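You operate a simulated robot arm through the tools that you are given. There is no shell and no other tool. Be economical: measure what you need, move in short steps, check, and stop when the job is done.

You are at the controls of a simulated two-armed robot. One attempt, no reset.

Task
Put the purple snap hook from the brown bench on the brown flat case. Fetch the glue tub and set it on the back of the test bench. Put the blue dabber on the top of the plait board. Take the slider and put it on the brown bench. Fetch the grey buckle and set it on top of the book on the top of the big counter. Take the teal buckle and put it on the board on the top of the big counter. Take the band card on the top of the big counter and put it away on the wooden table. Any order will do. Set down upright: blue dabber.

The check looks at the end state, three seconds after you hand in, the way a careful person would. Anything else that was tipped, shoved, dropped, spilled or broken makes it a failure.

Robot
Two 7-joint arms with two-finger grippers on one trunk, on a base that drives. Base frame: it is fixed to the floor where the robot stands at the start and does not move with it; the origin is under the middle of the robot, x ahead of it, y to its left, z up. Lengths are in m, angles in rad, forces in N, time in s.
The left shoulder is at the start at [0.04, 0.16, 1.131], the right one opposite. With the tool pointing down near the work surface each hand reaches from about 0.1 to 0.68 m from the robot's upright axis, wherever it stands, measured 20 degrees to its own side. Places, roughly: back of the test bench (150x20 cm) [-0.82, -3, 0.8]; band card [-3.25, -2.75, 0.5]; blue dabber (4x4x6 cm) [0.7, -1.2, 0.8]; board (18x22x2 cm) [-3.1, -3.9, 0.6]; book (14x20x4 cm) [-2.9, -2.9, 0.6]; brown bench [0.7, -0.3, 0.8]; brown flat case (18x21x3 cm) [-0.8, -0.9, 0.9]; glue tub [0.75, -0.75, 0.75]; grey buckle (5x5x2 cm) [-3.1, -3.3, 0.6]; slider (5x4x2 cm) [-0.8, -0.1, 0.8]; snap hook [0.5, 0, 0.75]; teal buckle (5x5x2 cm) [-2.9, -3.7, 0.6]; top of the plait board [1.4, -1.1, 0.8]; wooden table [6.7, -1.8, 0.7]. Payload 2.45 kg a hand.
The tool frame of a hand sits at the grasp point between the pads (the TCP): z along the fingers, y along the line on which they close. The tips reach 0.026 m beyond it. Largest opening 0.096 m; the body of the gripper starts 0.069 m behind the TCP.
Orientation is told as [roll, pitch, yaw] about the base's x, y, z axes, in that order, counted from this pose: with the fingers straight down and closing along the base's y, the tool's x points along the base's -x, its y along +y and its z along -z.

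Tools
- The arms move only by the tool nudge_tool. It takes "left_rows", "right_rows" or both (then of equal length, played together; a hand with none holds still); each is a list of rows, each a list of 3 entries, a list of its own where there are three numbers: the turn, a rotation vector about the tool's x, y, z in rad, then the shift along the tool's x, y, z in m, then the opening, from 0 (shut) to 1 (fully open). In form: [[[ax, ay, az], [tx, ty, tz], jaw], ...]. A call has 1 to 8 rows; each row is the pose to reach, as a shift and turn from the pose commanded when the call began, along the tool's axes at that moment. Each row takes 0.2 s and may step no farther than 0.05 m and 0.15 rad from the row before; otherwise, or with a gripper value out of range, the whole call is refused. Where a pose cannot be reached the arm comes as near as it can. A force on the tool above 40 N (or 10 N above the force at the start of the call, whichever is more), or a blocked arm, ends the call early, and 0.2 s more pass. Each finger halts on what it meets, pressing with about 35 N; the grip force reading is that of the motor and also rises with nothing between the fingers. The clock runs only during rows and for 0.2 s after the last one: add rows that repeat a pose to give the fingers time. It gives the time, the measured TCP pose, the force on the tool (base axes), the opening and the grip force at its end, in the units of the frame above (readings bear some noise), with the torque about the TCP (base axes, N m) and any sound that the robot's microphone picked up.
- Cameras (640 x 400 px; columns grow to the right, rows downward): "scene" is now at [0.0642, -0.0509, 1.5823]; the picture's right is [-0.87, -0.49, 0.00], its down [-0.46, 0.81, -0.36] and it looks along [0.18, -0.31, -0.93] (base axes); focal length 214 px, centre (320, 200). "left" rides on the left gripper at [0.082, -0.003, -0.098] in its tool frame; the picture's right is [0.04, 1.00, 0.00], its down [-0.73, 0.03, -0.68] and it looks along [-0.68, 0.03, 0.73] (tool axes); focal length 256 px, centre (320, 200). "right" rides on the right gripper at [0.082, 0.003, -0.098] in its tool frame; the picture's right is [-0.04, 1.00, 0.00], its down [-0.73, -0.03, -0.68] and it looks along [-0.68, -0.03, 0.73] (tool axes); focal length 256 px, centre (320, 200). There is no depth. A picture from a camera that has moved, and an enlarged one, comes with that camera's place and axes in the base frame and with its lens.
- camera(camera): a new picture of that camera. No time passes.
- slide_trunk(by): slides the trunk up (or, below 0, down) by that many m; the arms and the scene camera ride with it, the base frame stays. It gives what a move gives, with no picture.
- roll_base(legs): drives the robot by 1 to 6 legs, each [ahead, left, turn to the left] in m, m and rad, along the robot's own axes; the way and the turn of a leg run together, so that a leg with both is an arc; at most 1.5 m and 3.142 rad a leg. The arms and the cameras ride along, it lands a little off, and it stops where it bumps. It gives what a move gives.
- pan_tilt(pan, tilt): turns the head with the scene camera to pan (to the left, within 2.094 rad either way) and tilt (down, from -0.506 to 1.204), counted from straight ahead of the robot. It gives what a move gives.
- inspect(camera, box): a new picture of the part [left, top, right, bottom] of that camera's present view, enlarged. No time passes.
- job_done(): hands the job in; it is judged then, once.

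Work in short steps. Places have to be worked out from the pictures, the camera data and where the tool is seen: move nearer, look again, correct. Check each grasp and each placing, and mend what went wrong. You have 207 turns and 190 pictures in all, those below and enlarged ones among them. Open the grippers and draw the arms clear of the work before you hand the job in, unless the task says otherwise; then end with one line.

The tools are called as name(argument=value, ...) on one line, values as JSON. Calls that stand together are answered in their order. nudge_tool: Moves the arms, as the interface text tells. Its arguments: {"type":"object","properties":{"left_rows":{"type":"array","items":{"type":"array"}},"right_rows":{"type":"array","items":{"type":"array"}}},"required":[]} The other tools are called the same way: slide_trunk (by) slides the trunk up or down; roll_base (legs) drives the base; pan_tilt (pan, tilt) turns the head that bears the scene camera; camera (camera) takes a picture; inspect (camera, box) takes an enlarged picture of a part of a camera's view; job_done () hands the job in.

At the start:

```text
t: 0.0
left_position: [0.4417, 0.0936, 1.0339]
left_ee_rot: [0.0, 0.002, 0.0]
left_contact_force: [-0.6, 0.6, -0.4]
left_moment: [-0.03, 0.01, 0.0]
left_width: 0.0959
left_grasp_force: 0.0
right_position: [0.3593, -0.2761, 1.0667]
right_ee_rot: [-0.001, 0.001, -0.001]
right_contact_force: [0.1, 0.7, 0.1]
right_moment: [0.01, 0.0, -0.02]
right_width: 0.0962
right_grasp_force: 0.1
trunk travel left (down, up): [-0.3, 0.267]
robot x, y, heading: [-0.0027, -0.0037, -0.003]
head pan, tilt: [-1.054, 1.201]
```

scene: 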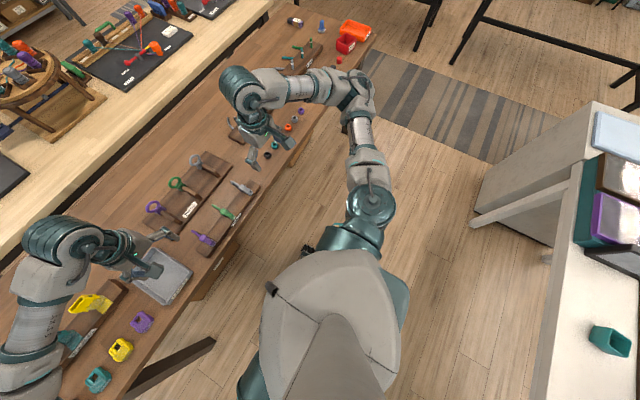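
right: 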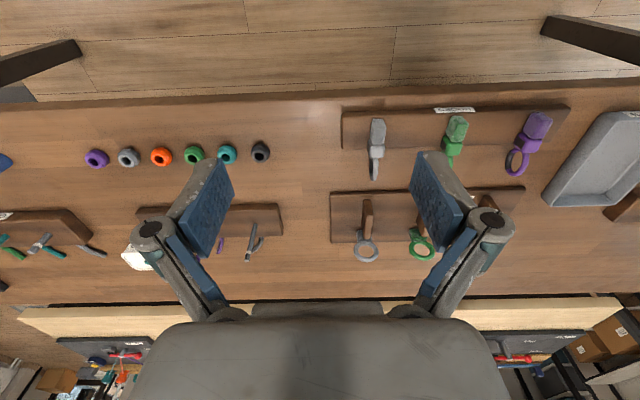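
left: 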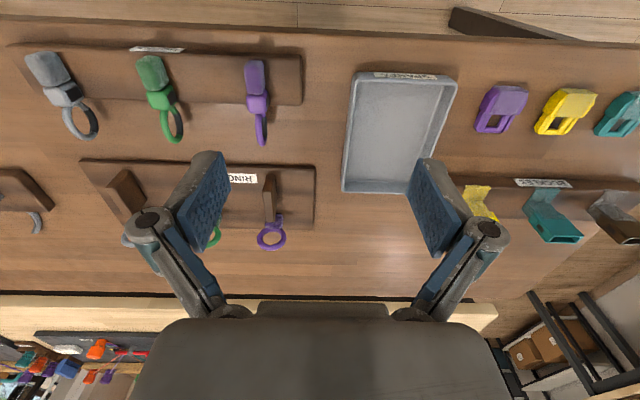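

The arms hover over the brown bench, and the purple snap hook seems to be near (0.50, 0.01). I look at the surroundings first: straight ahead.

pan_tilt(pan=-0.6, tilt=0.6)

camera(camera="scene")

inspect(camera="left", box=[180, 20, 380, 145])

pan_tilt(pan=-2.05, tilt=0.5)

camera(camera="scene")

```text
t: 1.0
left_position: [0.44, 0.0939, 1.0342]
left_ee_rot: [0.0, -0.001, 0.001]
left_contact_force: [-0.4, -0.5, -0.4]
left_moment: [0.01, 0.04, 0.0]
left_width: 0.0961
left_grasp_force: 0.3
right_position: [0.356, -0.2764, 1.0669]
right_ee_rot: [0.0, -0.001, 0.0]
right_contact_force: [0.6, 0.1, 0.3]
right_moment: [0.0, -0.02, 0.02]
right_width: 0.0959
right_grasp_force: 0.0
trunk travel left (down, up): [-0.3, 0.267]
robot x, y, heading: [-0.002, -0.0021, 0.0]
head pan, tilt: [-0.6, 0.6]
```

```text
186 pictures are left
camera scene: at [0.1098, -0.0522, 1.6266], right [-0.57, -0.82, 0.0], down [-0.47, 0.32, -0.82], along [0.68, -0.47, -0.57], focal length 214 px, centre (320, 200)
```

scene: 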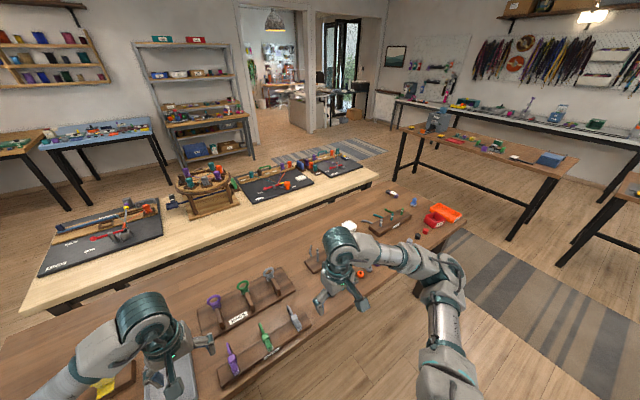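

```text
3.20 times, centred on (280, 82) of left
camera zoom: at [0.3583, 0.0895, 1.1321], right [-0.04, 1.0, 0.0], down [0.73, 0.03, 0.68], along [0.68, 0.03, -0.73], focal length 819 px, centre (448, 576)
```

zoom: 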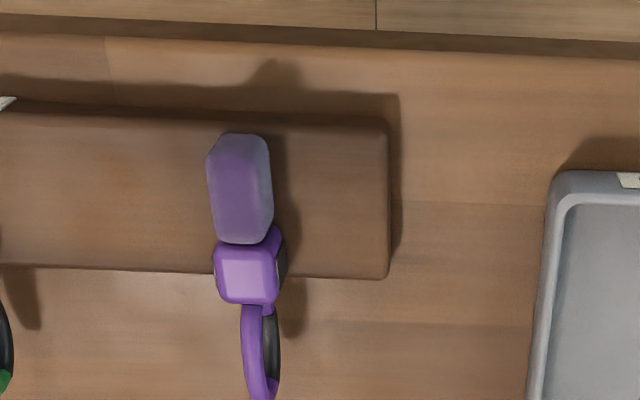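

```text
t: 2.6
left_position: [0.4398, 0.0931, 1.0336]
left_ee_rot: [0.001, -0.002, 0.0]
left_contact_force: [-0.6, -0.5, 0.6]
left_moment: [-0.01, -0.01, 0.0]
left_width: 0.0963
left_grasp_force: 0.1
right_position: [0.3556, -0.2755, 1.0685]
right_ee_rot: [0.0, -0.001, -0.001]
right_contact_force: [0.3, -0.1, 0.2]
right_moment: [-0.03, 0.01, 0.03]
right_width: 0.0962
right_grasp_force: 0.1
trunk travel left (down, up): [-0.3, 0.267]
robot x, y, heading: [-0.0022, 0.0011, 0.0]
head pan, tilt: [-2.051, 0.499]
```

```text
184 pictures are left
camera scene: at [-0.0052, -0.083, 1.6362], right [-0.89, 0.46, 0.0], down [0.22, 0.43, -0.88], along [-0.41, -0.78, -0.48], focal length 214 px, centre (320, 200)
```

scene: 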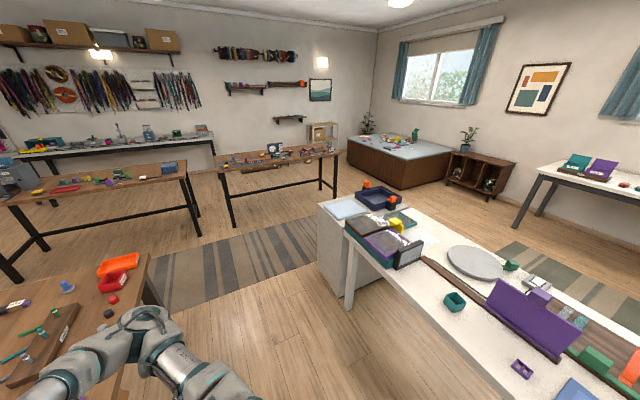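

I zoom onto the key objects from the head: first the -x bench behind me, then the right-hand area.

inspect(camera="scene", box=[310, 170, 640, 400])

inspect(camera="scene", box=[190, 110, 470, 240])

pan_tilt(pan=-0.8, tilt=0.7)

inspect(camera="scene", box=[240, 80, 440, 240])

inspect(camera="scene", box=[80, 200, 360, 400])

```text
1.74 times, centred on (475, 285) of scene
camera zoom: at [-0.0052, -0.083, 1.6362], right [-0.89, 0.46, 0.0], down [0.22, 0.43, -0.88], along [-0.41, -0.78, -0.48], focal length 373 px, centre (50, 52)
```

zoom: 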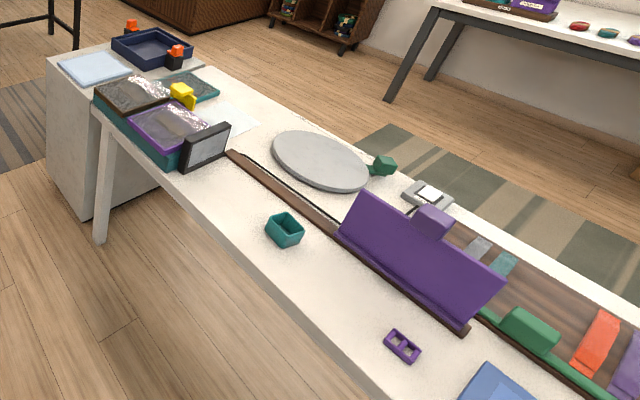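

```text
2.29 times, centred on (330, 175) of scene
camera zoom: at [-0.0052, -0.083, 1.6362], right [-0.89, 0.46, 0.0], down [0.22, 0.43, -0.88], along [-0.41, -0.78, -0.48], focal length 490 px, centre (297, 257)
```

zoom: 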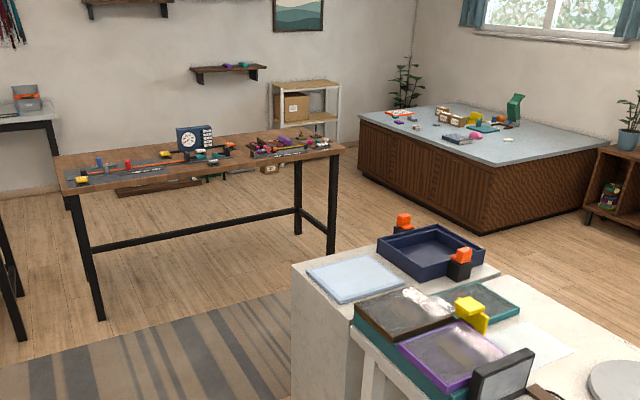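

```text
t: 4.0
left_position: [0.4391, 0.0927, 1.0341]
left_ee_rot: [-0.001, -0.002, -0.001]
left_contact_force: [-0.2, 0.5, -0.5]
left_moment: [0.01, 0.01, 0.01]
left_width: 0.096
left_grasp_force: 0.1
right_position: [0.3562, -0.2757, 1.0676]
right_ee_rot: [-0.001, -0.002, -0.001]
right_contact_force: [0.0, -0.3, -0.2]
right_moment: [0.02, 0.02, -0.01]
right_width: 0.096
right_grasp_force: 0.1
trunk travel left (down, up): [-0.3, 0.267]
robot x, y, heading: [0.0013, 0.0018, -0.003]
head pan, tilt: [-0.799, 0.7]
```

```text
2.50 times, centred on (340, 160) of scene
camera zoom: at [0.0959, -0.0632, 1.6181], right [-0.72, -0.7, 0.0], down [-0.45, 0.46, -0.76], along [0.53, -0.55, -0.65], focal length 536 px, centre (270, 300)
```

zoom: 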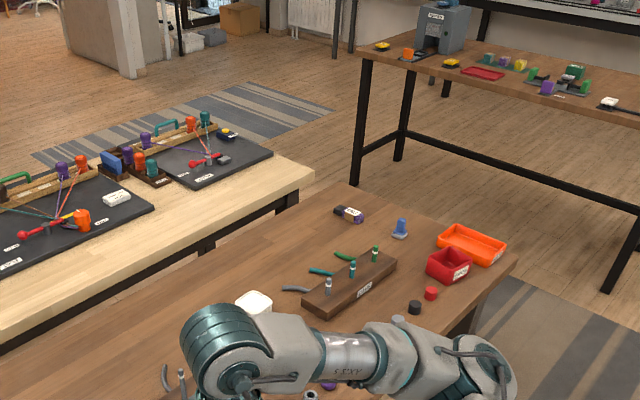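

```text
2.00 times, centred on (220, 300) of scene
camera zoom: at [0.0959, -0.0632, 1.6181], right [-0.72, -0.7, 0.0], down [-0.45, 0.46, -0.76], along [0.53, -0.55, -0.65], focal length 429 px, centre (520, 0)
```

zoom: 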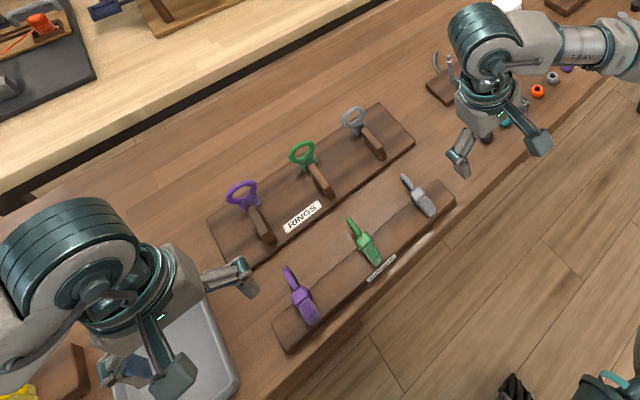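

The purple snap hook lies on its block with its axis along x at y≈0.011. I bring the left hand above it for a closer look.

nudge_tool(left_rows=[[[0, 0, 0], [-0.012, -0.021, 0.033], 0.7], [[0, 0, 0], [-0.024, -0.042, 0.066], 0.7], [[0, 0, 0], [-0.036, -0.062, 0.1], 0.7], [[0, 0, 0], [-0.046, -0.082, 0.13], 0.7], [[0, 0, 0], [-0.046, -0.082, 0.13], 0.7]])

camera(camera="left")

pan_tilt(pan=-0.1, tilt=1.0)

camera(camera="scene")

```text
t: 5.2
left_position: [0.484, 0.0117, 0.905]
left_ee_rot: [0.0, -0.002, 0.0]
left_contact_force: [0.1, 1.1, -0.1]
left_moment: [0.03, -0.04, -0.02]
left_width: 0.0673
left_grasp_force: 0.1
right_position: [0.3553, -0.2746, 1.0669]
right_ee_rot: [0.0, -0.003, 0.002]
right_contact_force: [0.6, 0.7, 0.3]
right_moment: [0.0, 0.0, -0.05]
right_width: 0.096
right_grasp_force: 0.1
trunk travel left (down, up): [-0.3, 0.267]
robot x, y, heading: [0.0003, 0.0032, 0.003]
head pan, tilt: [-0.799, 0.7]
```

```text
179 pictures are left
camera left: at [0.4028, 0.0082, 1.0027], right [-0.04, 1.0, 0.0], down [0.73, 0.03, 0.68], along [0.68, 0.03, -0.73], focal length 256 px, centre (320, 200)
```

left: 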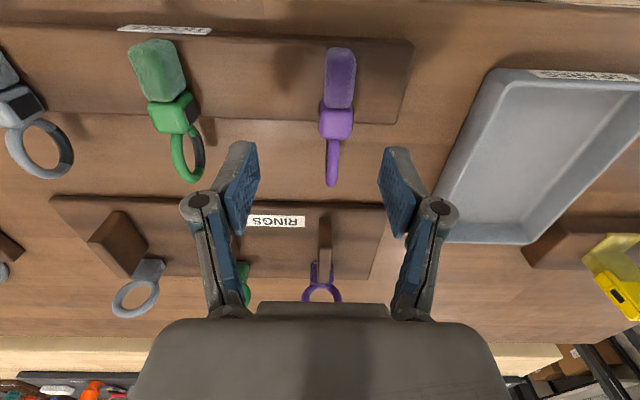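

```text
t: 6.3
left_position: [0.4855, 0.0112, 0.905]
left_ee_rot: [-0.001, -0.002, -0.001]
left_contact_force: [0.2, 0.3, -0.9]
left_moment: [0.01, -0.01, -0.01]
left_width: 0.0672
left_grasp_force: 0.0
right_position: [0.3564, -0.2752, 1.0677]
right_ee_rot: [0.0, -0.002, 0.001]
right_contact_force: [-0.2, -1.3, 0.4]
right_moment: [0.01, -0.01, -0.07]
right_width: 0.096
right_grasp_force: 0.1
trunk travel left (down, up): [-0.3, 0.267]
robot x, y, heading: [0.0026, -0.0023, 0.005]
head pan, tilt: [-0.099, 1.0]
```

```text
178 pictures are left
camera scene: at [0.1062, -0.01, 1.5948], right [-0.1, -0.99, 0.0], down [-0.84, 0.09, -0.54], along [0.53, -0.05, -0.84], focal length 214 px, centre (320, 200)
```

scene: 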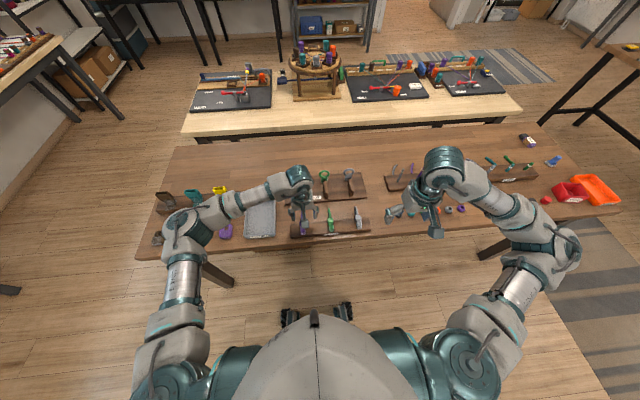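

Triangulating two views puts the hook horizontal at y≈0.023, z≈0.84, x 0.44–0.535 on a block with its top near 0.82. I descend partway with that correction and check.

nudge_tool(left_rows=[[[0, 0, 0], [0.005, 0.012, 0.0], 0.7], [[0, 0, 0], [0.01, 0.012, 0.03], 0.7], [[0, 0, 0], [0.01, 0.012, 0.042], 0.7]])

camera(camera="left")

```text
t: 7.1
left_position: [0.4746, 0.0222, 0.8623]
left_ee_rot: [-0.001, -0.001, 0.0]
left_contact_force: [-0.4, 0.8, -0.1]
left_moment: [0.01, 0.01, 0.01]
left_width: 0.0669
left_grasp_force: 0.1
right_position: [0.3562, -0.2757, 1.0674]
right_ee_rot: [0.0, -0.001, 0.001]
right_contact_force: [0.4, -0.2, -0.8]
right_moment: [0.0, 0.0, -0.02]
right_width: 0.096
right_grasp_force: 0.0
trunk travel left (down, up): [-0.3, 0.267]
robot x, y, heading: [-0.0006, -0.0011, -0.001]
head pan, tilt: [-0.099, 1.0]
```

```text
177 pictures are left
camera left: at [0.3939, 0.0192, 0.9602], right [-0.04, 1.0, 0.0], down [0.73, 0.03, 0.68], along [0.68, 0.03, -0.73], focal length 256 px, centre (320, 200)
```

left: 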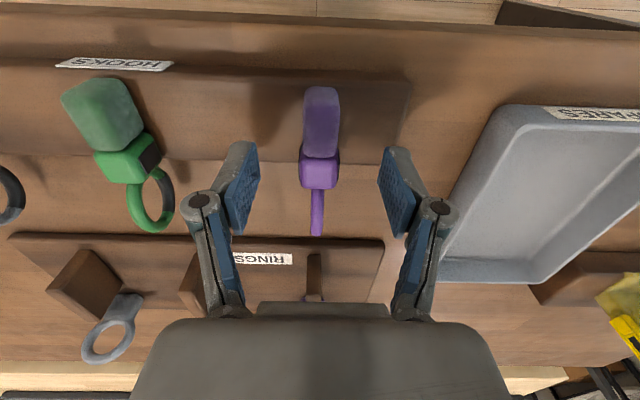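

Centering looks right (clip at ≈(0.481, 0.022, 0.84)). I lower 13 mm and close.

nudge_tool(left_rows=[[[0, 0, 0], [-0.004, 0.0, 0.014], 0.7], [[0, 0, 0], [-0.004, 0.0, 0.014], 0.3], [[0, 0, 0], [-0.004, 0.0, 0.014], 0.0], [[0, 0, 0], [-0.004, 0.0, 0.014], 0.0]])

nudge_tool(left_rows=[[[0, 0, 0], [0, 0.0, -0.03], 0.0], [[0, 0, 0], [0, 0.0, -0.06], 0.0], [[0, 0, 0], [0, 0.0, -0.1], 0.0], [[0, 0, 0], [0, 0.0, -0.14], 0.0]])

camera(camera="left")

```text
t: 8.1
left_position: [0.4789, 0.0228, 0.8481]
left_ee_rot: [0.001, -0.002, 0.0]
left_contact_force: [-0.4, 0.8, 0.8]
left_moment: [-0.01, 0.0, 0.02]
left_width: 0.0208
left_grasp_force: 34.9
right_position: [0.3566, -0.2743, 1.0669]
right_ee_rot: [0.0, 0.0, -0.001]
right_contact_force: [0.1, 0.4, -0.3]
right_moment: [0.0, -0.01, -0.01]
right_width: 0.0957
right_grasp_force: 0.1
trunk travel left (down, up): [-0.3, 0.267]
robot x, y, heading: [0.0005, 0.0003, 0.006]
head pan, tilt: [-0.099, 1.0]
```

```text
t: 9.1
left_position: [0.4785, 0.0229, 0.9891]
left_ee_rot: [0.001, -0.001, 0.0]
left_contact_force: [-0.6, -0.3, -0.6]
left_moment: [-0.03, 0.01, 0.01]
left_width: 0.0207
left_grasp_force: 34.7
right_position: [0.3554, -0.2763, 1.0684]
right_ee_rot: [-0.002, -0.005, 0.0]
right_contact_force: [-0.1, -0.2, -0.1]
right_moment: [-0.02, -0.01, -0.01]
right_width: 0.0961
right_grasp_force: 0.0
trunk travel left (down, up): [-0.3, 0.267]
robot x, y, heading: [0.0032, 0.0004, 0.004]
head pan, tilt: [-0.099, 1.0]
```

```text
176 pictures are left
camera left: at [0.3976, 0.0197, 1.0869], right [-0.04, 1.0, 0.0], down [0.73, 0.03, 0.68], along [0.68, 0.03, -0.73], focal length 256 px, centre (320, 200)
```

left: 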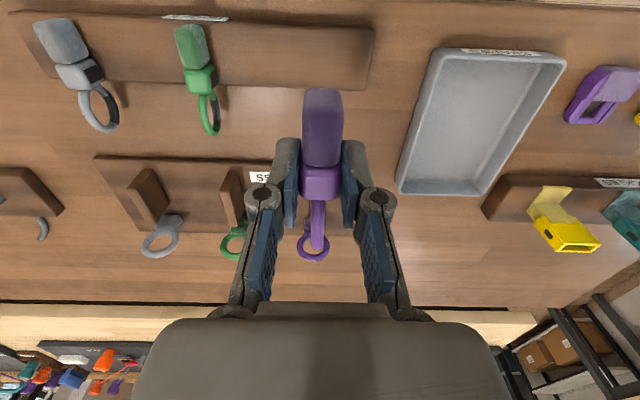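

Hook is held firmly. I retract and raise the left hand, then turn the robot round to the white bench.

nudge_tool(left_rows=[[[0, 0, 0], [0.03, 0.02, -0.03], 0.0], [[0, 0, 0], [0.07, 0.05, -0.06], 0.0], [[0, 0, 0], [0.1, 0.09, -0.08], 0.0], [[0, 0, 0], [0.12, 0.13, -0.1], 0.0], [[0, 0, 0], [0.12, 0.15, -0.12], 0.0]])

roll_base(legs=[[0, 0, 1.57], [0, 0, 1.57]])

pan_tilt(pan=0.3, tilt=0.85)

camera(camera="scene")

camera(camera="right")

```text
refused: row 2 steps farther than a row can; nothing moved
```

```text
t: 17.1
left_position: [-0.4799, -0.0315, 0.9887]
left_ee_rot: [0.0, -0.002, -3.126]
left_contact_force: [0.3, 0.5, -0.6]
left_moment: [-0.01, -0.01, -0.03]
left_width: 0.0211
left_grasp_force: 34.8
right_position: [-0.3614, 0.2699, 1.0663]
right_ee_rot: [0.0, -0.001, -3.124]
right_contact_force: [0.0, -0.4, 0.3]
right_moment: [0.01, 0.0, 0.0]
right_width: 0.0961
right_grasp_force: 0.1
trunk travel left (down, up): [-0.3, 0.267]
robot x, y, heading: [-0.0016, -0.0005, -3.129]
head pan, tilt: [-0.099, 1.0]
```

```text
t: 18.0
left_position: [-0.476, -0.0316, 0.9884]
left_ee_rot: [0.0, -0.006, -3.125]
left_contact_force: [0.3, 0.3, -1.6]
left_moment: [-0.02, 0.01, 0.01]
left_width: 0.0209
left_grasp_force: 35.2
right_position: [-0.3576, 0.2696, 1.0691]
right_ee_rot: [-0.001, -0.005, -3.125]
right_contact_force: [1.0, -0.9, 0.0]
right_moment: [-0.01, 0.0, -0.01]
right_width: 0.096
right_grasp_force: 0.1
trunk travel left (down, up): [-0.3, 0.267]
robot x, y, heading: [-0.004, -0.001, -3.117]
head pan, tilt: [0.3, 0.85]
```

```text
175 pictures are left
camera scene: at [-0.107, -0.0225, 1.6059], right [-0.31, 0.95, 0.0], down [0.72, 0.23, -0.66], along [-0.62, -0.21, -0.75], focal length 214 px, centre (320, 200)
```

scene: 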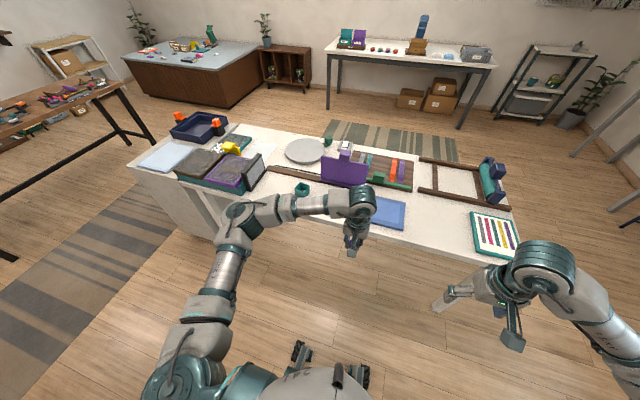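

```text
174 pictures are left
camera right: at [-0.2763, 0.2671, 1.1665], right [-0.02, -1.0, 0.0], down [-0.73, 0.02, 0.68], along [-0.68, 0.02, -0.73], focal length 256 px, centre (320, 200)
```

right: 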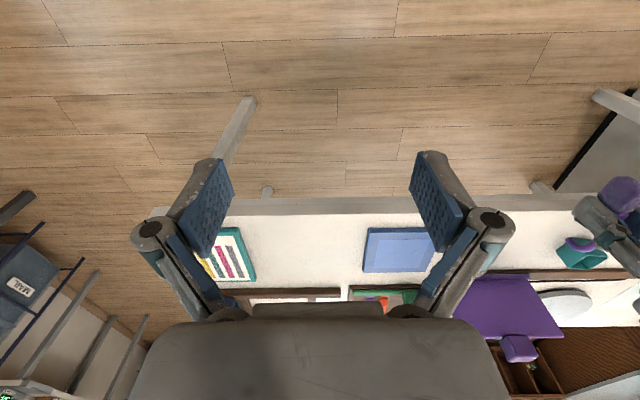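

The turn went well; only the arm move was refused (step too long). I retract and raise the left hand in smaller steps, then shift the base left and a bit ahead.

nudge_tool(left_rows=[[[0, 0, 0], [0.02, 0.02, -0.03], 0.0], [[0, 0, 0], [0.045, 0.04, -0.06], 0.0], [[0, 0, 0], [0.07, 0.06, -0.09], 0.0], [[0, 0, 0], [0.1, 0.08, -0.12], 0.0], [[0, 0, 0], [0.12, 0.1, -0.15], 0.0]])

roll_base(legs=[[0, 0.3, 0], [0.17, 0, 0]])

camera(camera="scene")

camera(camera="right")

```text
t: 19.2
left_position: [-0.3534, -0.1311, 1.1408]
left_ee_rot: [-0.001, -0.006, -3.125]
left_contact_force: [0.3, -0.2, -0.5]
left_moment: [0.01, 0.0, 0.0]
left_width: 0.0208
left_grasp_force: 35.1
right_position: [-0.3557, 0.2676, 1.0698]
right_ee_rot: [-0.002, -0.008, -3.126]
right_contact_force: [0.1, -1.1, 0.3]
right_moment: [0.01, -0.03, 0.03]
right_width: 0.0958
right_grasp_force: 0.0
trunk travel left (down, up): [-0.3, 0.267]
robot x, y, heading: [0.0028, 0.0015, -3.13]
head pan, tilt: [0.3, 0.85]
```

```text
t: 22.3
left_position: [-0.5206, -0.4255, 1.141]
left_ee_rot: [0.006, -0.007, -3.125]
left_contact_force: [-0.8, 0.5, -0.3]
left_moment: [-0.06, 0.02, -0.07]
left_width: 0.0208
left_grasp_force: 35.2
right_position: [-0.5242, -0.0247, 1.067]
right_ee_rot: [0.006, -0.005, -3.125]
right_contact_force: [-0.7, -0.7, 0.4]
right_moment: [-0.01, -0.03, 0.0]
right_width: 0.0961
right_grasp_force: 0.1
trunk travel left (down, up): [-0.3, 0.267]
robot x, y, heading: [-0.1669, -0.3004, -3.128]
head pan, tilt: [0.3, 0.85]
```

```text
173 pictures are left
camera scene: at [-0.2713, -0.2999, 1.6062], right [-0.31, 0.95, -0.02], down [0.72, 0.22, -0.66], along [-0.62, -0.22, -0.75], focal length 214 px, centre (320, 200)
```

scene: 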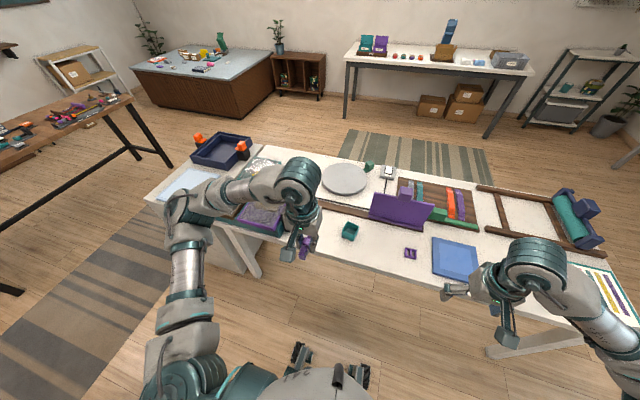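

```text
172 pictures are left
camera right: at [-0.4425, -0.027, 1.1646], right [-0.02, -1.0, 0.01], down [-0.73, 0.02, 0.68], along [-0.68, 0.01, -0.73], focal length 256 px, centre (320, 200)
```

right: 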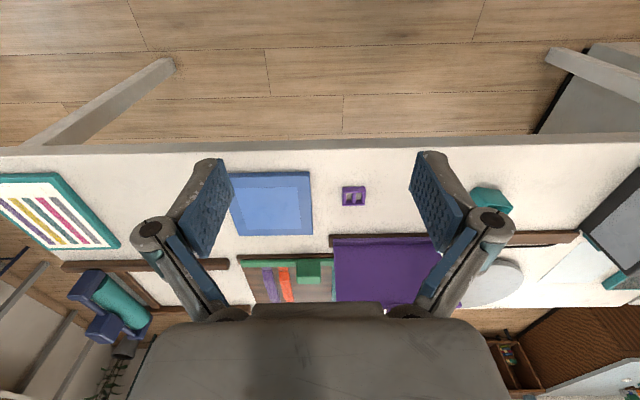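

Slider seen at about (-0.773, -0.086). I move the right hand above it in two calls.

nudge_tool(right_rows=[[[0, 0, 0], [-0.035, 0.009, 0.01], 1], [[0, 0, 0], [-0.075, 0.018, 0.02], 1], [[0, 0, 0], [-0.115, 0.027, 0.03], 1], [[0, 0, 0], [-0.155, 0.036, 0.04], 1], [[0, 0, 0], [-0.19, 0.045, 0.06], 1], [[0, 0, 0], [-0.22, 0.054, 0.09], 1], [[0, 0, 0], [-0.245, 0.058, 0.13], 1], [[0, 0, 0], [-0.245, 0.058, 0.13], 1]])

camera(camera="right")

```text
t: 24.1
left_position: [-0.5166, -0.4428, 1.142]
left_ee_rot: [-0.009, -0.008, -3.123]
left_contact_force: [-0.7, 0.1, -0.9]
left_moment: [0.0, -0.02, -0.01]
left_width: 0.0211
left_grasp_force: 35.4
right_position: [-0.7645, -0.106, 0.9456]
right_ee_rot: [-0.009, -0.009, -3.121]
right_contact_force: [0.0, 0.8, 0.0]
right_moment: [0.01, 0.01, 0.01]
right_width: 0.0961
right_grasp_force: 0.0
trunk travel left (down, up): [-0.3, 0.267]
robot x, y, heading: [-0.169, -0.3027, -3.123]
head pan, tilt: [0.3, 0.85]
```

```text
171 pictures are left
camera right: at [-0.6839, -0.108, 1.0421], right [-0.02, -1.0, -0.01], down [-0.73, 0.01, 0.69], along [-0.69, 0.02, -0.73], focal length 256 px, centre (320, 200)
```

right: 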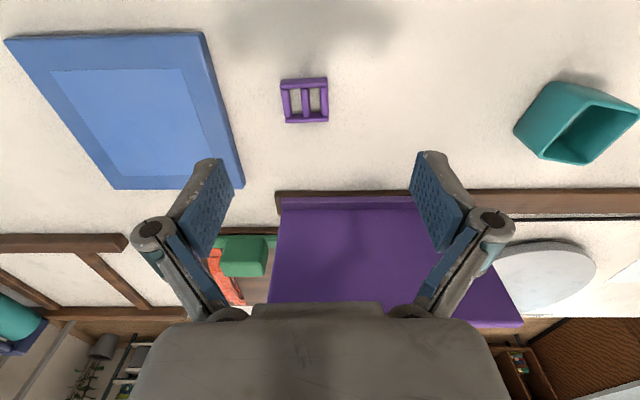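

Slider triangulates to (-0.787, -0.088, 0.79). I align above it and descend to 0.85, then check.

nudge_tool(right_rows=[[[0, 0, 0], [-0.022, -0.018, 0.02], 0.9], [[0, 0, 0], [-0.022, -0.018, 0.06], 0.8], [[0, 0, 0], [-0.022, -0.018, 0.095], 0.8], [[0, 0, 0], [-0.022, -0.018, 0.095], 0.8]])

camera(camera="right")

```text
t: 25.1
left_position: [-0.5172, -0.461, 1.1374]
left_ee_rot: [-0.02, -0.007, -3.118]
left_contact_force: [0.1, -0.3, 0.0]
left_moment: [0.04, -0.06, -0.01]
left_width: 0.0208
left_grasp_force: 34.8
right_position: [-0.7892, -0.1004, 0.8524]
right_ee_rot: [-0.023, -0.009, -3.121]
right_contact_force: [0.0, -0.9, 0.0]
right_moment: [0.12, 0.0, 0.0]
right_width: 0.0769
right_grasp_force: 0.2
trunk travel left (down, up): [-0.3, 0.267]
robot x, y, heading: [-0.1636, -0.3075, -3.119]
head pan, tilt: [0.3, 0.85]
```

```text
170 pictures are left
camera right: at [-0.7082, -0.1035, 0.9492], right [-0.02, -1.0, -0.02], down [-0.73, 0.0, 0.69], along [-0.69, 0.03, -0.73], focal length 256 px, centre (320, 200)
```

right: 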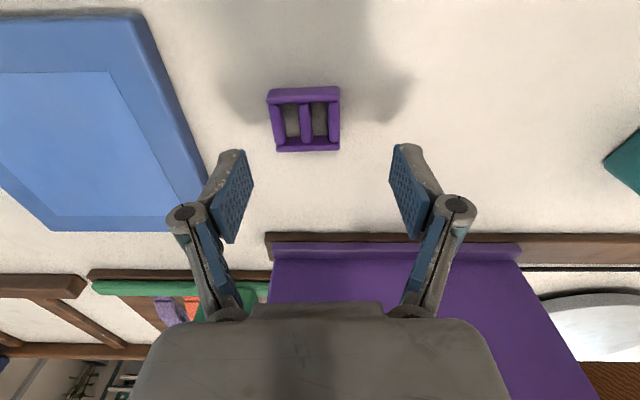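

Both hands report a growing roll of -0.02, so the robot may be leaning on something. I look before going lower.

pan_tilt(pan=-0.3, tilt=0.95)

camera(camera="scene")

```text
t: 26.1
left_position: [-0.5178, -0.4626, 1.1381]
left_ee_rot: [-0.024, -0.008, -3.124]
left_contact_force: [0.0, -0.2, -1.1]
left_moment: [0.03, 0.01, 0.0]
left_width: 0.0209
left_grasp_force: 34.6
right_position: [-0.7897, -0.1016, 0.8527]
right_ee_rot: [-0.026, -0.007, -3.12]
right_contact_force: [0.1, -0.6, -0.6]
right_moment: [0.05, 0.04, 0.01]
right_width: 0.0771
right_grasp_force: 0.0
trunk travel left (down, up): [-0.3, 0.267]
robot x, y, heading: [-0.1687, -0.306, -3.12]
head pan, tilt: [-0.3, 0.949]
```

```text
169 pictures are left
camera scene: at [-0.2688, -0.3082, 1.5985], right [0.28, 0.96, 0.01], down [0.78, -0.22, -0.58], along [-0.56, 0.17, -0.81], focal length 214 px, centre (320, 200)
```

scene: 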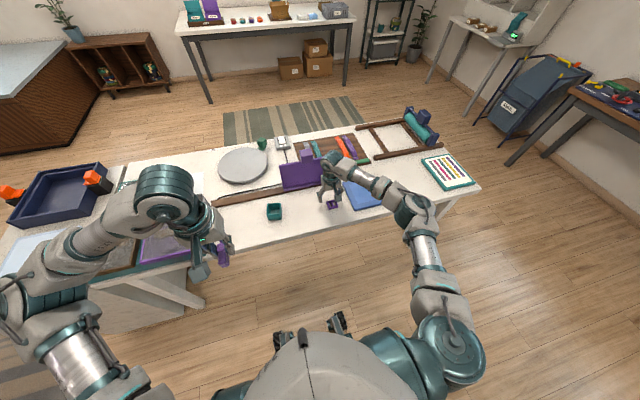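

The lean to the robot's left suggests the right elbow is resting on the bench edge. I raise the trunk, which lifts the elbow, and check whether the lean goes away.

slide_trunk(by=0.15)

inspect(camera="scene", box=[240, 100, 500, 300])

inspect(camera="scene", box=[0, 140, 260, 340])

```text
t: 27.9
left_position: [-0.5187, -0.4601, 1.2891]
left_ee_rot: [-0.019, -0.007, -3.12]
left_contact_force: [-0.3, -0.2, 0.8]
left_moment: [0.0, -0.03, 0.02]
left_width: 0.0209
left_grasp_force: 35.4
right_position: [-0.7891, -0.0996, 1.0014]
right_ee_rot: [-0.021, -0.007, -3.121]
right_contact_force: [-1.0, -0.6, 0.0]
right_moment: [0.11, 0.0, 0.03]
right_width: 0.0767
right_grasp_force: 0.0
trunk travel left (down, up): [-0.45, 0.117]
robot x, y, heading: [-0.1664, -0.3067, -3.123]
head pan, tilt: [-0.3, 0.949]
```

```text
2.00 times, centred on (370, 200) of scene
camera zoom: at [-0.2253, -0.2984, 1.7485], right [0.28, 0.96, 0.01], down [0.78, -0.22, -0.58], along [-0.56, 0.17, -0.81], focal length 429 px, centre (220, 200)
```

zoom: 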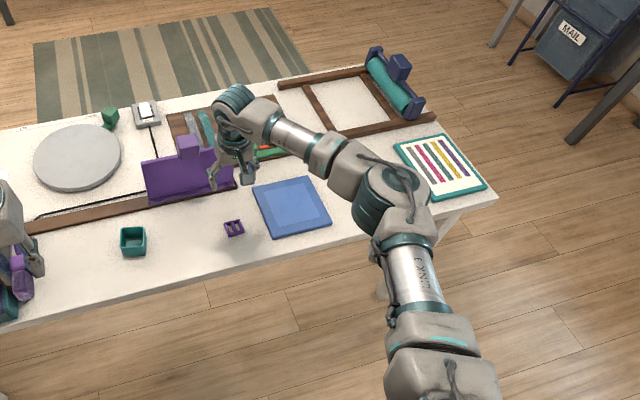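

```text
2.00 times, centred on (130, 240) of scene
camera zoom: at [-0.2253, -0.2984, 1.7485], right [0.28, 0.96, 0.01], down [0.78, -0.22, -0.58], along [-0.56, 0.17, -0.81], focal length 429 px, centre (700, 120)
```

zoom: 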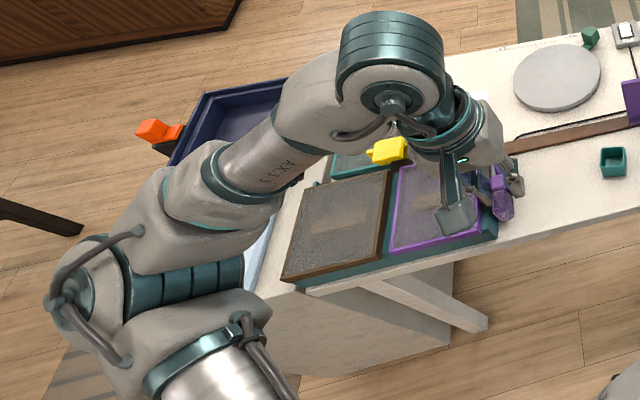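

The elbows are clear and the lean persists harmlessly (seems just base sway). I go on: align and descend to about 0.85 with the trunk raised.

nudge_tool(right_rows=[[[0, 0, 0], [0.0, -0.008, 0.05], 0.8], [[0, 0, 0], [0.002, -0.008, 0.1], 0.8], [[0, 0, 0], [0.002, -0.008, 0.15], 0.8], [[0, 0, 0], [0.002, -0.008, 0.16], 0.8], [[0, 0, 0], [0.002, -0.008, 0.16], 0.8]])

camera(camera="right")

```text
refused: row 1 steps farther than a row can; nothing moved
```

```text
166 pictures are left
camera right: at [-0.7084, -0.1028, 1.0983], right [-0.02, -1.0, -0.02], down [-0.73, 0.0, 0.68], along [-0.68, 0.03, -0.73], focal length 256 px, centre (320, 200)
```

right: 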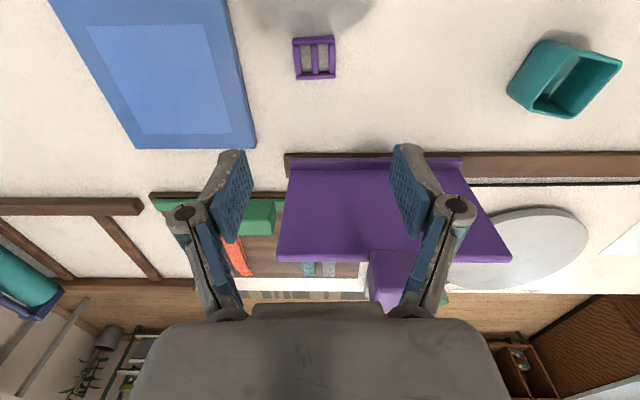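

Step was a hair too long; I repeat with smaller steps.

nudge_tool(right_rows=[[[0, 0, 0], [0.0, -0.008, 0.04], 0.8], [[0, 0, 0], [0.002, -0.008, 0.08], 0.8], [[0, 0, 0], [0.002, -0.008, 0.12], 0.8], [[0, 0, 0], [0.002, -0.008, 0.155], 0.8], [[0, 0, 0], [0.002, -0.008, 0.155], 0.8]])

camera(camera="right")

```text
t: 29.1
left_position: [-0.5171, -0.4486, 1.2887]
left_ee_rot: [-0.014, -0.01, -3.122]
left_contact_force: [0.3, -0.4, -0.3]
left_moment: [0.01, -0.01, 0.0]
left_width: 0.021
left_grasp_force: 34.8
right_position: [-0.7889, -0.0774, 0.8448]
right_ee_rot: [-0.014, -0.007, -3.126]
right_contact_force: [-0.1, -0.1, -0.3]
right_moment: [-0.01, 0.03, 0.0]
right_width: 0.0768
right_grasp_force: 0.1
trunk travel left (down, up): [-0.45, 0.117]
robot x, y, heading: [-0.1616, -0.2978, -3.121]
head pan, tilt: [-0.3, 0.949]
```

```text
165 pictures are left
camera right: at [-0.7082, -0.0806, 0.9414], right [-0.02, -1.0, -0.02], down [-0.73, 0.01, 0.69], along [-0.68, 0.03, -0.73], focal length 256 px, centre (320, 200)
```

right: 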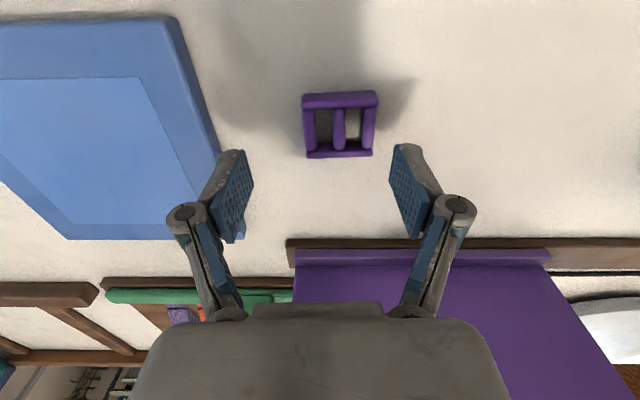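

Slider sits 11 mm to the image right of the TCP. I correct, lower to 0.815 and close.

nudge_tool(right_rows=[[[0, 0, 0], [0.005, 0.011, 0.015], 0.8], [[0, 0, 0], [0.005, 0.011, 0.031], 0.8], [[0, 0, 0], [0.005, 0.011, 0.031], 0.5], [[0, 0, 0], [0.005, 0.011, 0.031], 0.2], [[0, 0, 0], [0.005, 0.011, 0.031], 0.0], [[0, 0, 0], [0.005, 0.011, 0.031], 0.0]])

camera(camera="right")

```text
t: 30.5
left_position: [-0.5171, -0.4415, 1.2904]
left_ee_rot: [-0.01, -0.008, -3.124]
left_contact_force: [-0.3, 0.0, -0.6]
left_moment: [0.01, -0.02, 0.0]
left_width: 0.0211
left_grasp_force: 35.1
right_position: [-0.7854, -0.0807, 0.8142]
right_ee_rot: [-0.018, -0.01, -3.128]
right_contact_force: [-1.3, 7.9, 15.3]
right_moment: [0.13, 0.02, -0.01]
right_width: 0.0442
right_grasp_force: 35.1
trunk travel left (down, up): [-0.45, 0.117]
robot x, y, heading: [-0.1687, -0.303, -3.126]
head pan, tilt: [-0.3, 0.949]
```

```text
164 pictures are left
camera right: at [-0.7031, -0.0845, 0.9104], right [-0.03, -1.0, -0.02], down [-0.73, 0.01, 0.69], along [-0.69, 0.03, -0.73], focal length 256 px, centre (320, 200)
```

right: 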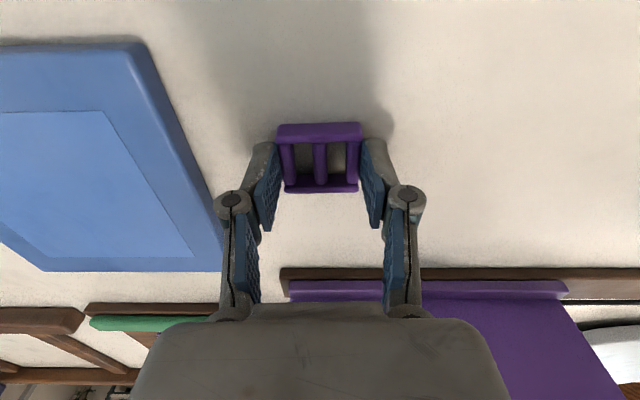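

Gripped (44 mm), tips just touching the table. I lift straight up and retract.

nudge_tool(right_rows=[[[0, 0, 0], [0.0, 0, -0.03], 0], [[0, 0, 0], [0.0, 0, -0.07], 0], [[0, 0, 0], [0.0, 0, -0.11], 0], [[0, 0, 0], [0.01, 0, -0.15], 0], [[0, 0, 0], [0.04, 0, -0.18], 0], [[0, 0, 0], [0.08, 0, -0.2], 0], [[0, 0, 0], [0.12, 0, -0.22], 0], [[0, 0, 0], [0.16, 0, -0.24], 0]])

camera(camera="right")

```text
t: 32.3
left_position: [-0.5169, -0.4391, 1.2918]
left_ee_rot: [-0.008, -0.009, -3.124]
left_contact_force: [0.3, -0.1, 0.1]
left_moment: [-0.03, 0.02, 0.0]
left_width: 0.0208
left_grasp_force: 35.0
right_position: [-0.6194, -0.081, 1.0502]
right_ee_rot: [-0.009, -0.01, -3.123]
right_contact_force: [-0.1, 0.5, -0.2]
right_moment: [-0.02, 0.03, -0.02]
right_width: 0.0443
right_grasp_force: 34.9
trunk travel left (down, up): [-0.45, 0.117]
robot x, y, heading: [-0.1655, -0.2992, -3.119]
head pan, tilt: [-0.3, 0.949]
```

```text
163 pictures are left
camera right: at [-0.5395, -0.0833, 1.1482], right [-0.02, -1.0, -0.01], down [-0.73, 0.01, 0.69], along [-0.69, 0.02, -0.73], focal length 256 px, centre (320, 200)
```

right: 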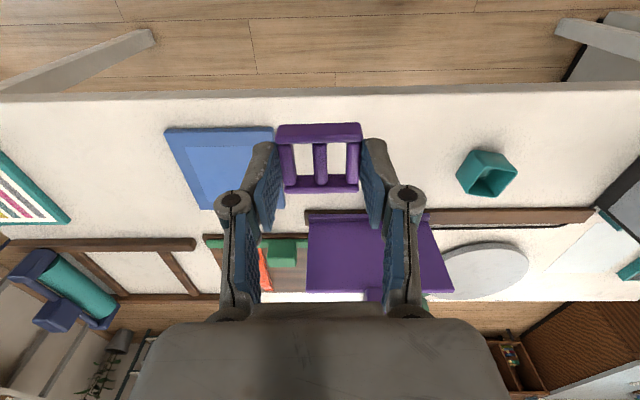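

Slider secured. I shift the base left by 0.42 and slightly ahead to face the brown flat case, and look.

roll_base(legs=[[0, 0.42, 0], [0.03, 0, 0]])

pan_tilt(pan=0.3, tilt=0.95)

camera(camera="scene")

camera(camera="left")

```text
t: 35.3
left_position: [-0.532, -0.8749, 1.2922]
left_ee_rot: [-0.018, -0.016, -3.12]
left_contact_force: [0.1, -1.5, -0.1]
left_moment: [0.06, -0.02, -0.01]
left_width: 0.0207
left_grasp_force: 35.0
right_position: [-0.6383, -0.5157, 1.0573]
right_ee_rot: [-0.019, -0.015, -3.12]
right_contact_force: [0.4, -0.5, 0.5]
right_moment: [0.07, -0.02, 0.01]
right_width: 0.0441
right_grasp_force: 35.0
trunk travel left (down, up): [-0.45, 0.117]
robot x, y, heading: [-0.1873, -0.7226, -3.122]
head pan, tilt: [-0.3, 0.949]
```

```text
t: 36.3
left_position: [-0.5384, -0.8716, 1.2914]
left_ee_rot: [-0.015, -0.012, -3.12]
left_contact_force: [-0.4, -0.1, -0.8]
left_moment: [0.0, -0.03, 0.0]
left_width: 0.0207
left_grasp_force: 35.2
right_position: [-0.643, -0.5121, 1.0527]
right_ee_rot: [-0.015, -0.009, -3.121]
right_contact_force: [-0.1, -0.1, 0.2]
right_moment: [0.02, -0.02, 0.04]
right_width: 0.044
right_grasp_force: 34.8
trunk travel left (down, up): [-0.45, 0.117]
robot x, y, heading: [-0.1852, -0.7227, -3.124]
head pan, tilt: [0.3, 0.949]
```

```text
162 pictures are left
camera scene: at [-0.2477, -0.7559, 1.7483], right [-0.31, 0.95, 0.0], down [0.77, 0.26, -0.58], along [-0.55, -0.18, -0.82], focal length 214 px, centre (320, 200)
```

scene: 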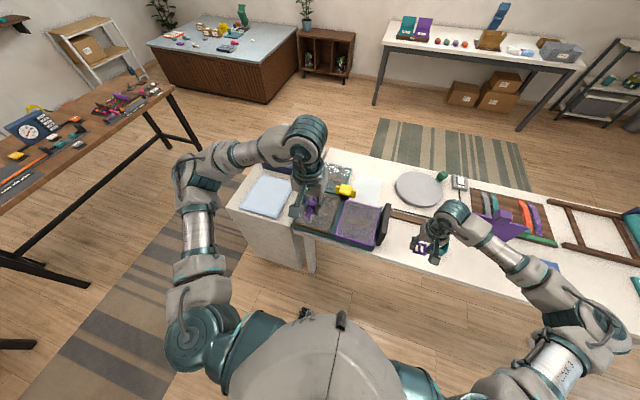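

```text
161 pictures are left
camera left: at [-0.4547, -0.8684, 1.3876], right [0.06, -1.0, -0.01], down [-0.72, -0.05, 0.69], along [-0.69, -0.03, -0.73], focal length 256 px, centre (320, 200)
```

left: 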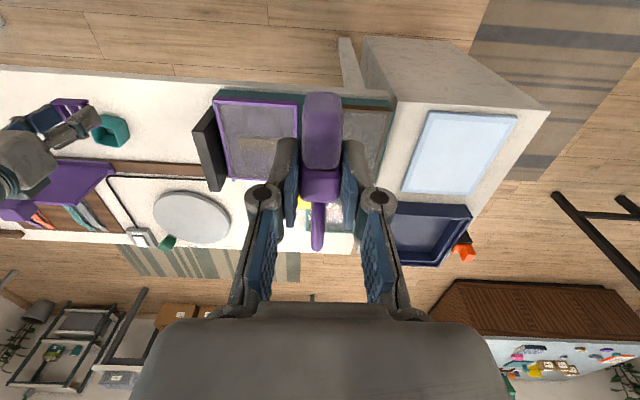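

I zoom on the case from the head and the hand camera.

inspect(camera="left", box=[200, 70, 420, 210])

inspect(camera="scene", box=[240, 140, 420, 260])

```text
2.86 times, centred on (310, 140) of left
camera zoom: at [-0.4547, -0.8684, 1.3876], right [0.06, -1.0, -0.01], down [-0.72, -0.05, 0.69], along [-0.69, -0.03, -0.73], focal length 731 px, centre (349, 371)
```

zoom: 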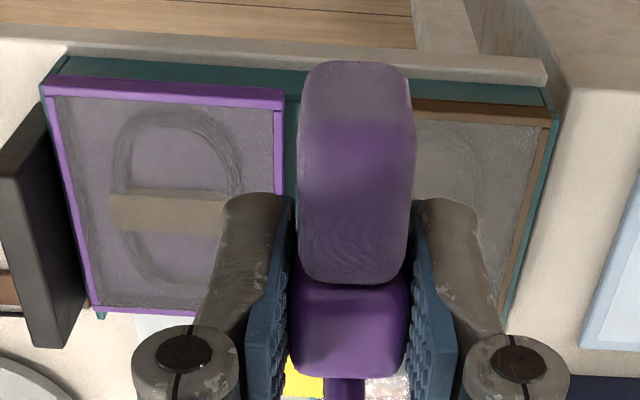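

```text
3.33 times, centred on (330, 200) of scene
camera zoom: at [-0.2477, -0.7559, 1.7483], right [-0.31, 0.95, 0.0], down [0.77, 0.26, -0.58], along [-0.55, -0.18, -0.82], focal length 715 px, centre (287, 200)
```

zoom: 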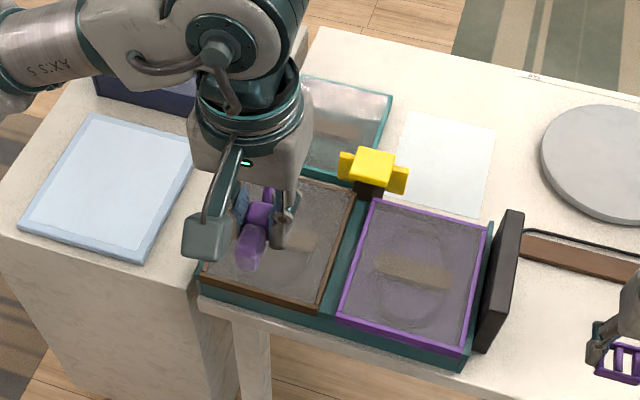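

The brown case's centre works out to (-0.778, -0.943) with top near 0.87–0.88. I bring the hook above it at z≈1.0 (two calls' worth combined in eight rows).

nudge_tool(left_rows=[[[0, 0, 0], [-0.03, 0.01, 0.033], 0], [[0, 0, 0], [-0.06, 0.02, 0.066], 0], [[0, 0, 0], [-0.09, 0.03, 0.1], 0], [[0, 0, 0], [-0.12, 0.04, 0.135], 0], [[0, 0, 0], [-0.15, 0.05, 0.17], 0], [[0, 0, 0], [-0.18, 0.06, 0.205], 0], [[0, 0, 0], [-0.21, 0.07, 0.24], 0], [[0, 0, 0], [-0.231, 0.07, 0.28], 0]])

camera(camera="left")

inspect(camera="scene", box=[240, 140, 420, 260])

```text
t: 38.1
left_position: [-0.7702, -0.9407, 1.0134]
left_ee_rot: [-0.014, -0.012, -3.121]
left_contact_force: [0.1, -0.9, 0.1]
left_moment: [0.02, -0.02, 0.0]
left_width: 0.0209
left_grasp_force: 34.7
right_position: [-0.6442, -0.5115, 1.0538]
right_ee_rot: [-0.014, -0.009, -3.12]
right_contact_force: [-0.5, -1.0, 0.3]
right_moment: [0.0, 0.0, -0.01]
right_width: 0.044
right_grasp_force: 35.4
trunk travel left (down, up): [-0.45, 0.117]
robot x, y, heading: [-0.1867, -0.7258, -3.118]
head pan, tilt: [0.3, 0.949]
```

```text
158 pictures are left
camera left: at [-0.688, -0.9385, 1.1098], right [0.06, -1.0, -0.01], down [-0.72, -0.05, 0.69], along [-0.69, -0.03, -0.73], focal length 256 px, centre (320, 200)
```

left: 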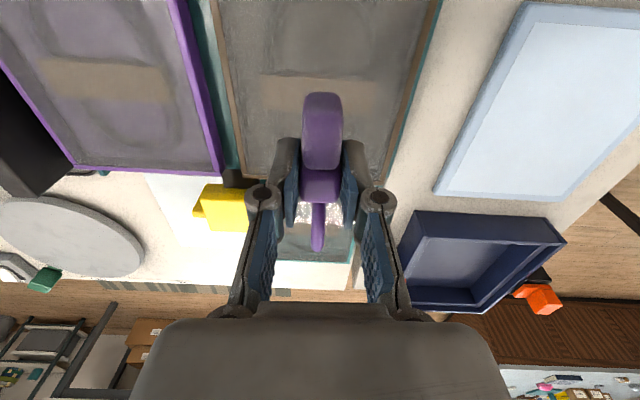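

```text
3.33 times, centred on (330, 200) of scene
camera zoom: at [-0.2493, -0.7529, 1.7483], right [-0.32, 0.95, 0.0], down [0.78, 0.26, -0.58], along [-0.55, -0.18, -0.82], focal length 715 px, centre (287, 200)
```

zoom: 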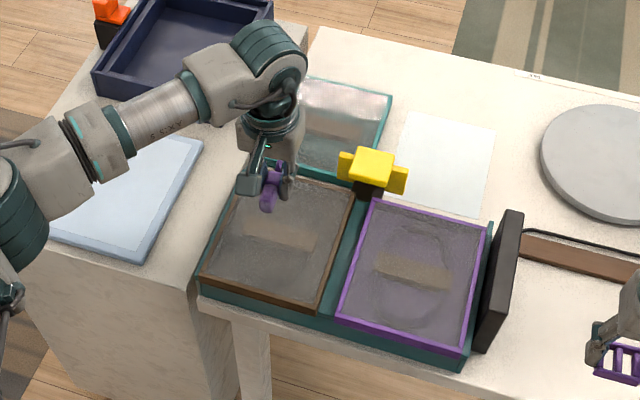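

TCP is over the case centre. I descend to ~0.915 and check.

nudge_tool(left_rows=[[[0, 0, 0], [0, 0, 0.035], 0], [[0, 0, 0], [0, 0, 0.07], 0], [[0, 0, 0], [0, 0, 0.098], 0], [[0, 0, 0], [0, 0, 0.098], 0]])

camera(camera="left")

inspect(camera="scene", box=[270, 160, 370, 240])

```text
t: 39.1
left_position: [-0.7701, -0.9378, 0.9154]
left_ee_rot: [-0.013, -0.013, -3.12]
left_contact_force: [-0.3, 0.1, -1.1]
left_moment: [0.01, -0.01, 0.0]
left_width: 0.0209
left_grasp_force: 35.2
right_position: [-0.6419, -0.5092, 1.0541]
right_ee_rot: [-0.014, -0.014, -3.121]
right_contact_force: [0.1, -0.5, -0.2]
right_moment: [0.03, 0.0, -0.01]
right_width: 0.0442
right_grasp_force: 34.6
trunk travel left (down, up): [-0.45, 0.117]
robot x, y, heading: [-0.1868, -0.722, -3.121]
head pan, tilt: [0.3, 0.949]
```

```text
156 pictures are left
camera left: at [-0.6875, -0.9344, 1.012], right [0.06, -1.0, -0.01], down [-0.72, -0.05, 0.69], along [-0.69, -0.03, -0.73], focal length 256 px, centre (320, 200)
```

left: 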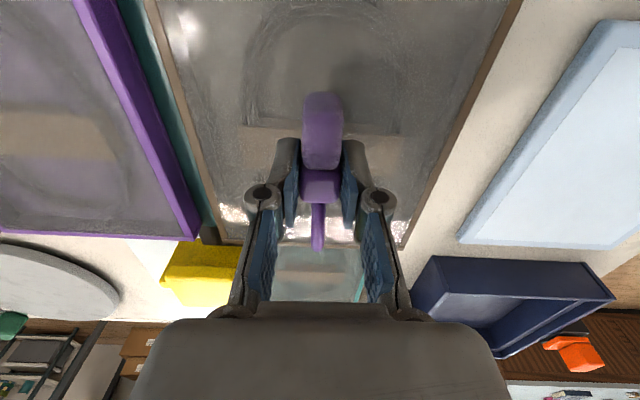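

```text
5.00 times, centred on (320, 200) of scene
camera zoom: at [-0.2469, -0.749, 1.7485], right [-0.31, 0.95, 0.0], down [0.77, 0.26, -0.58], along [-0.55, -0.18, -0.82], focal length 1072 px, centre (320, 200)
```

zoom: 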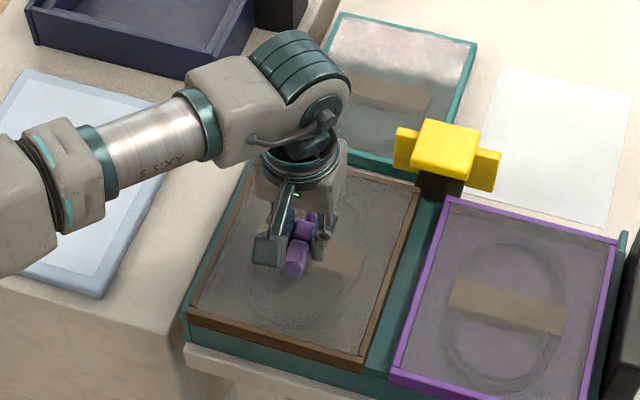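

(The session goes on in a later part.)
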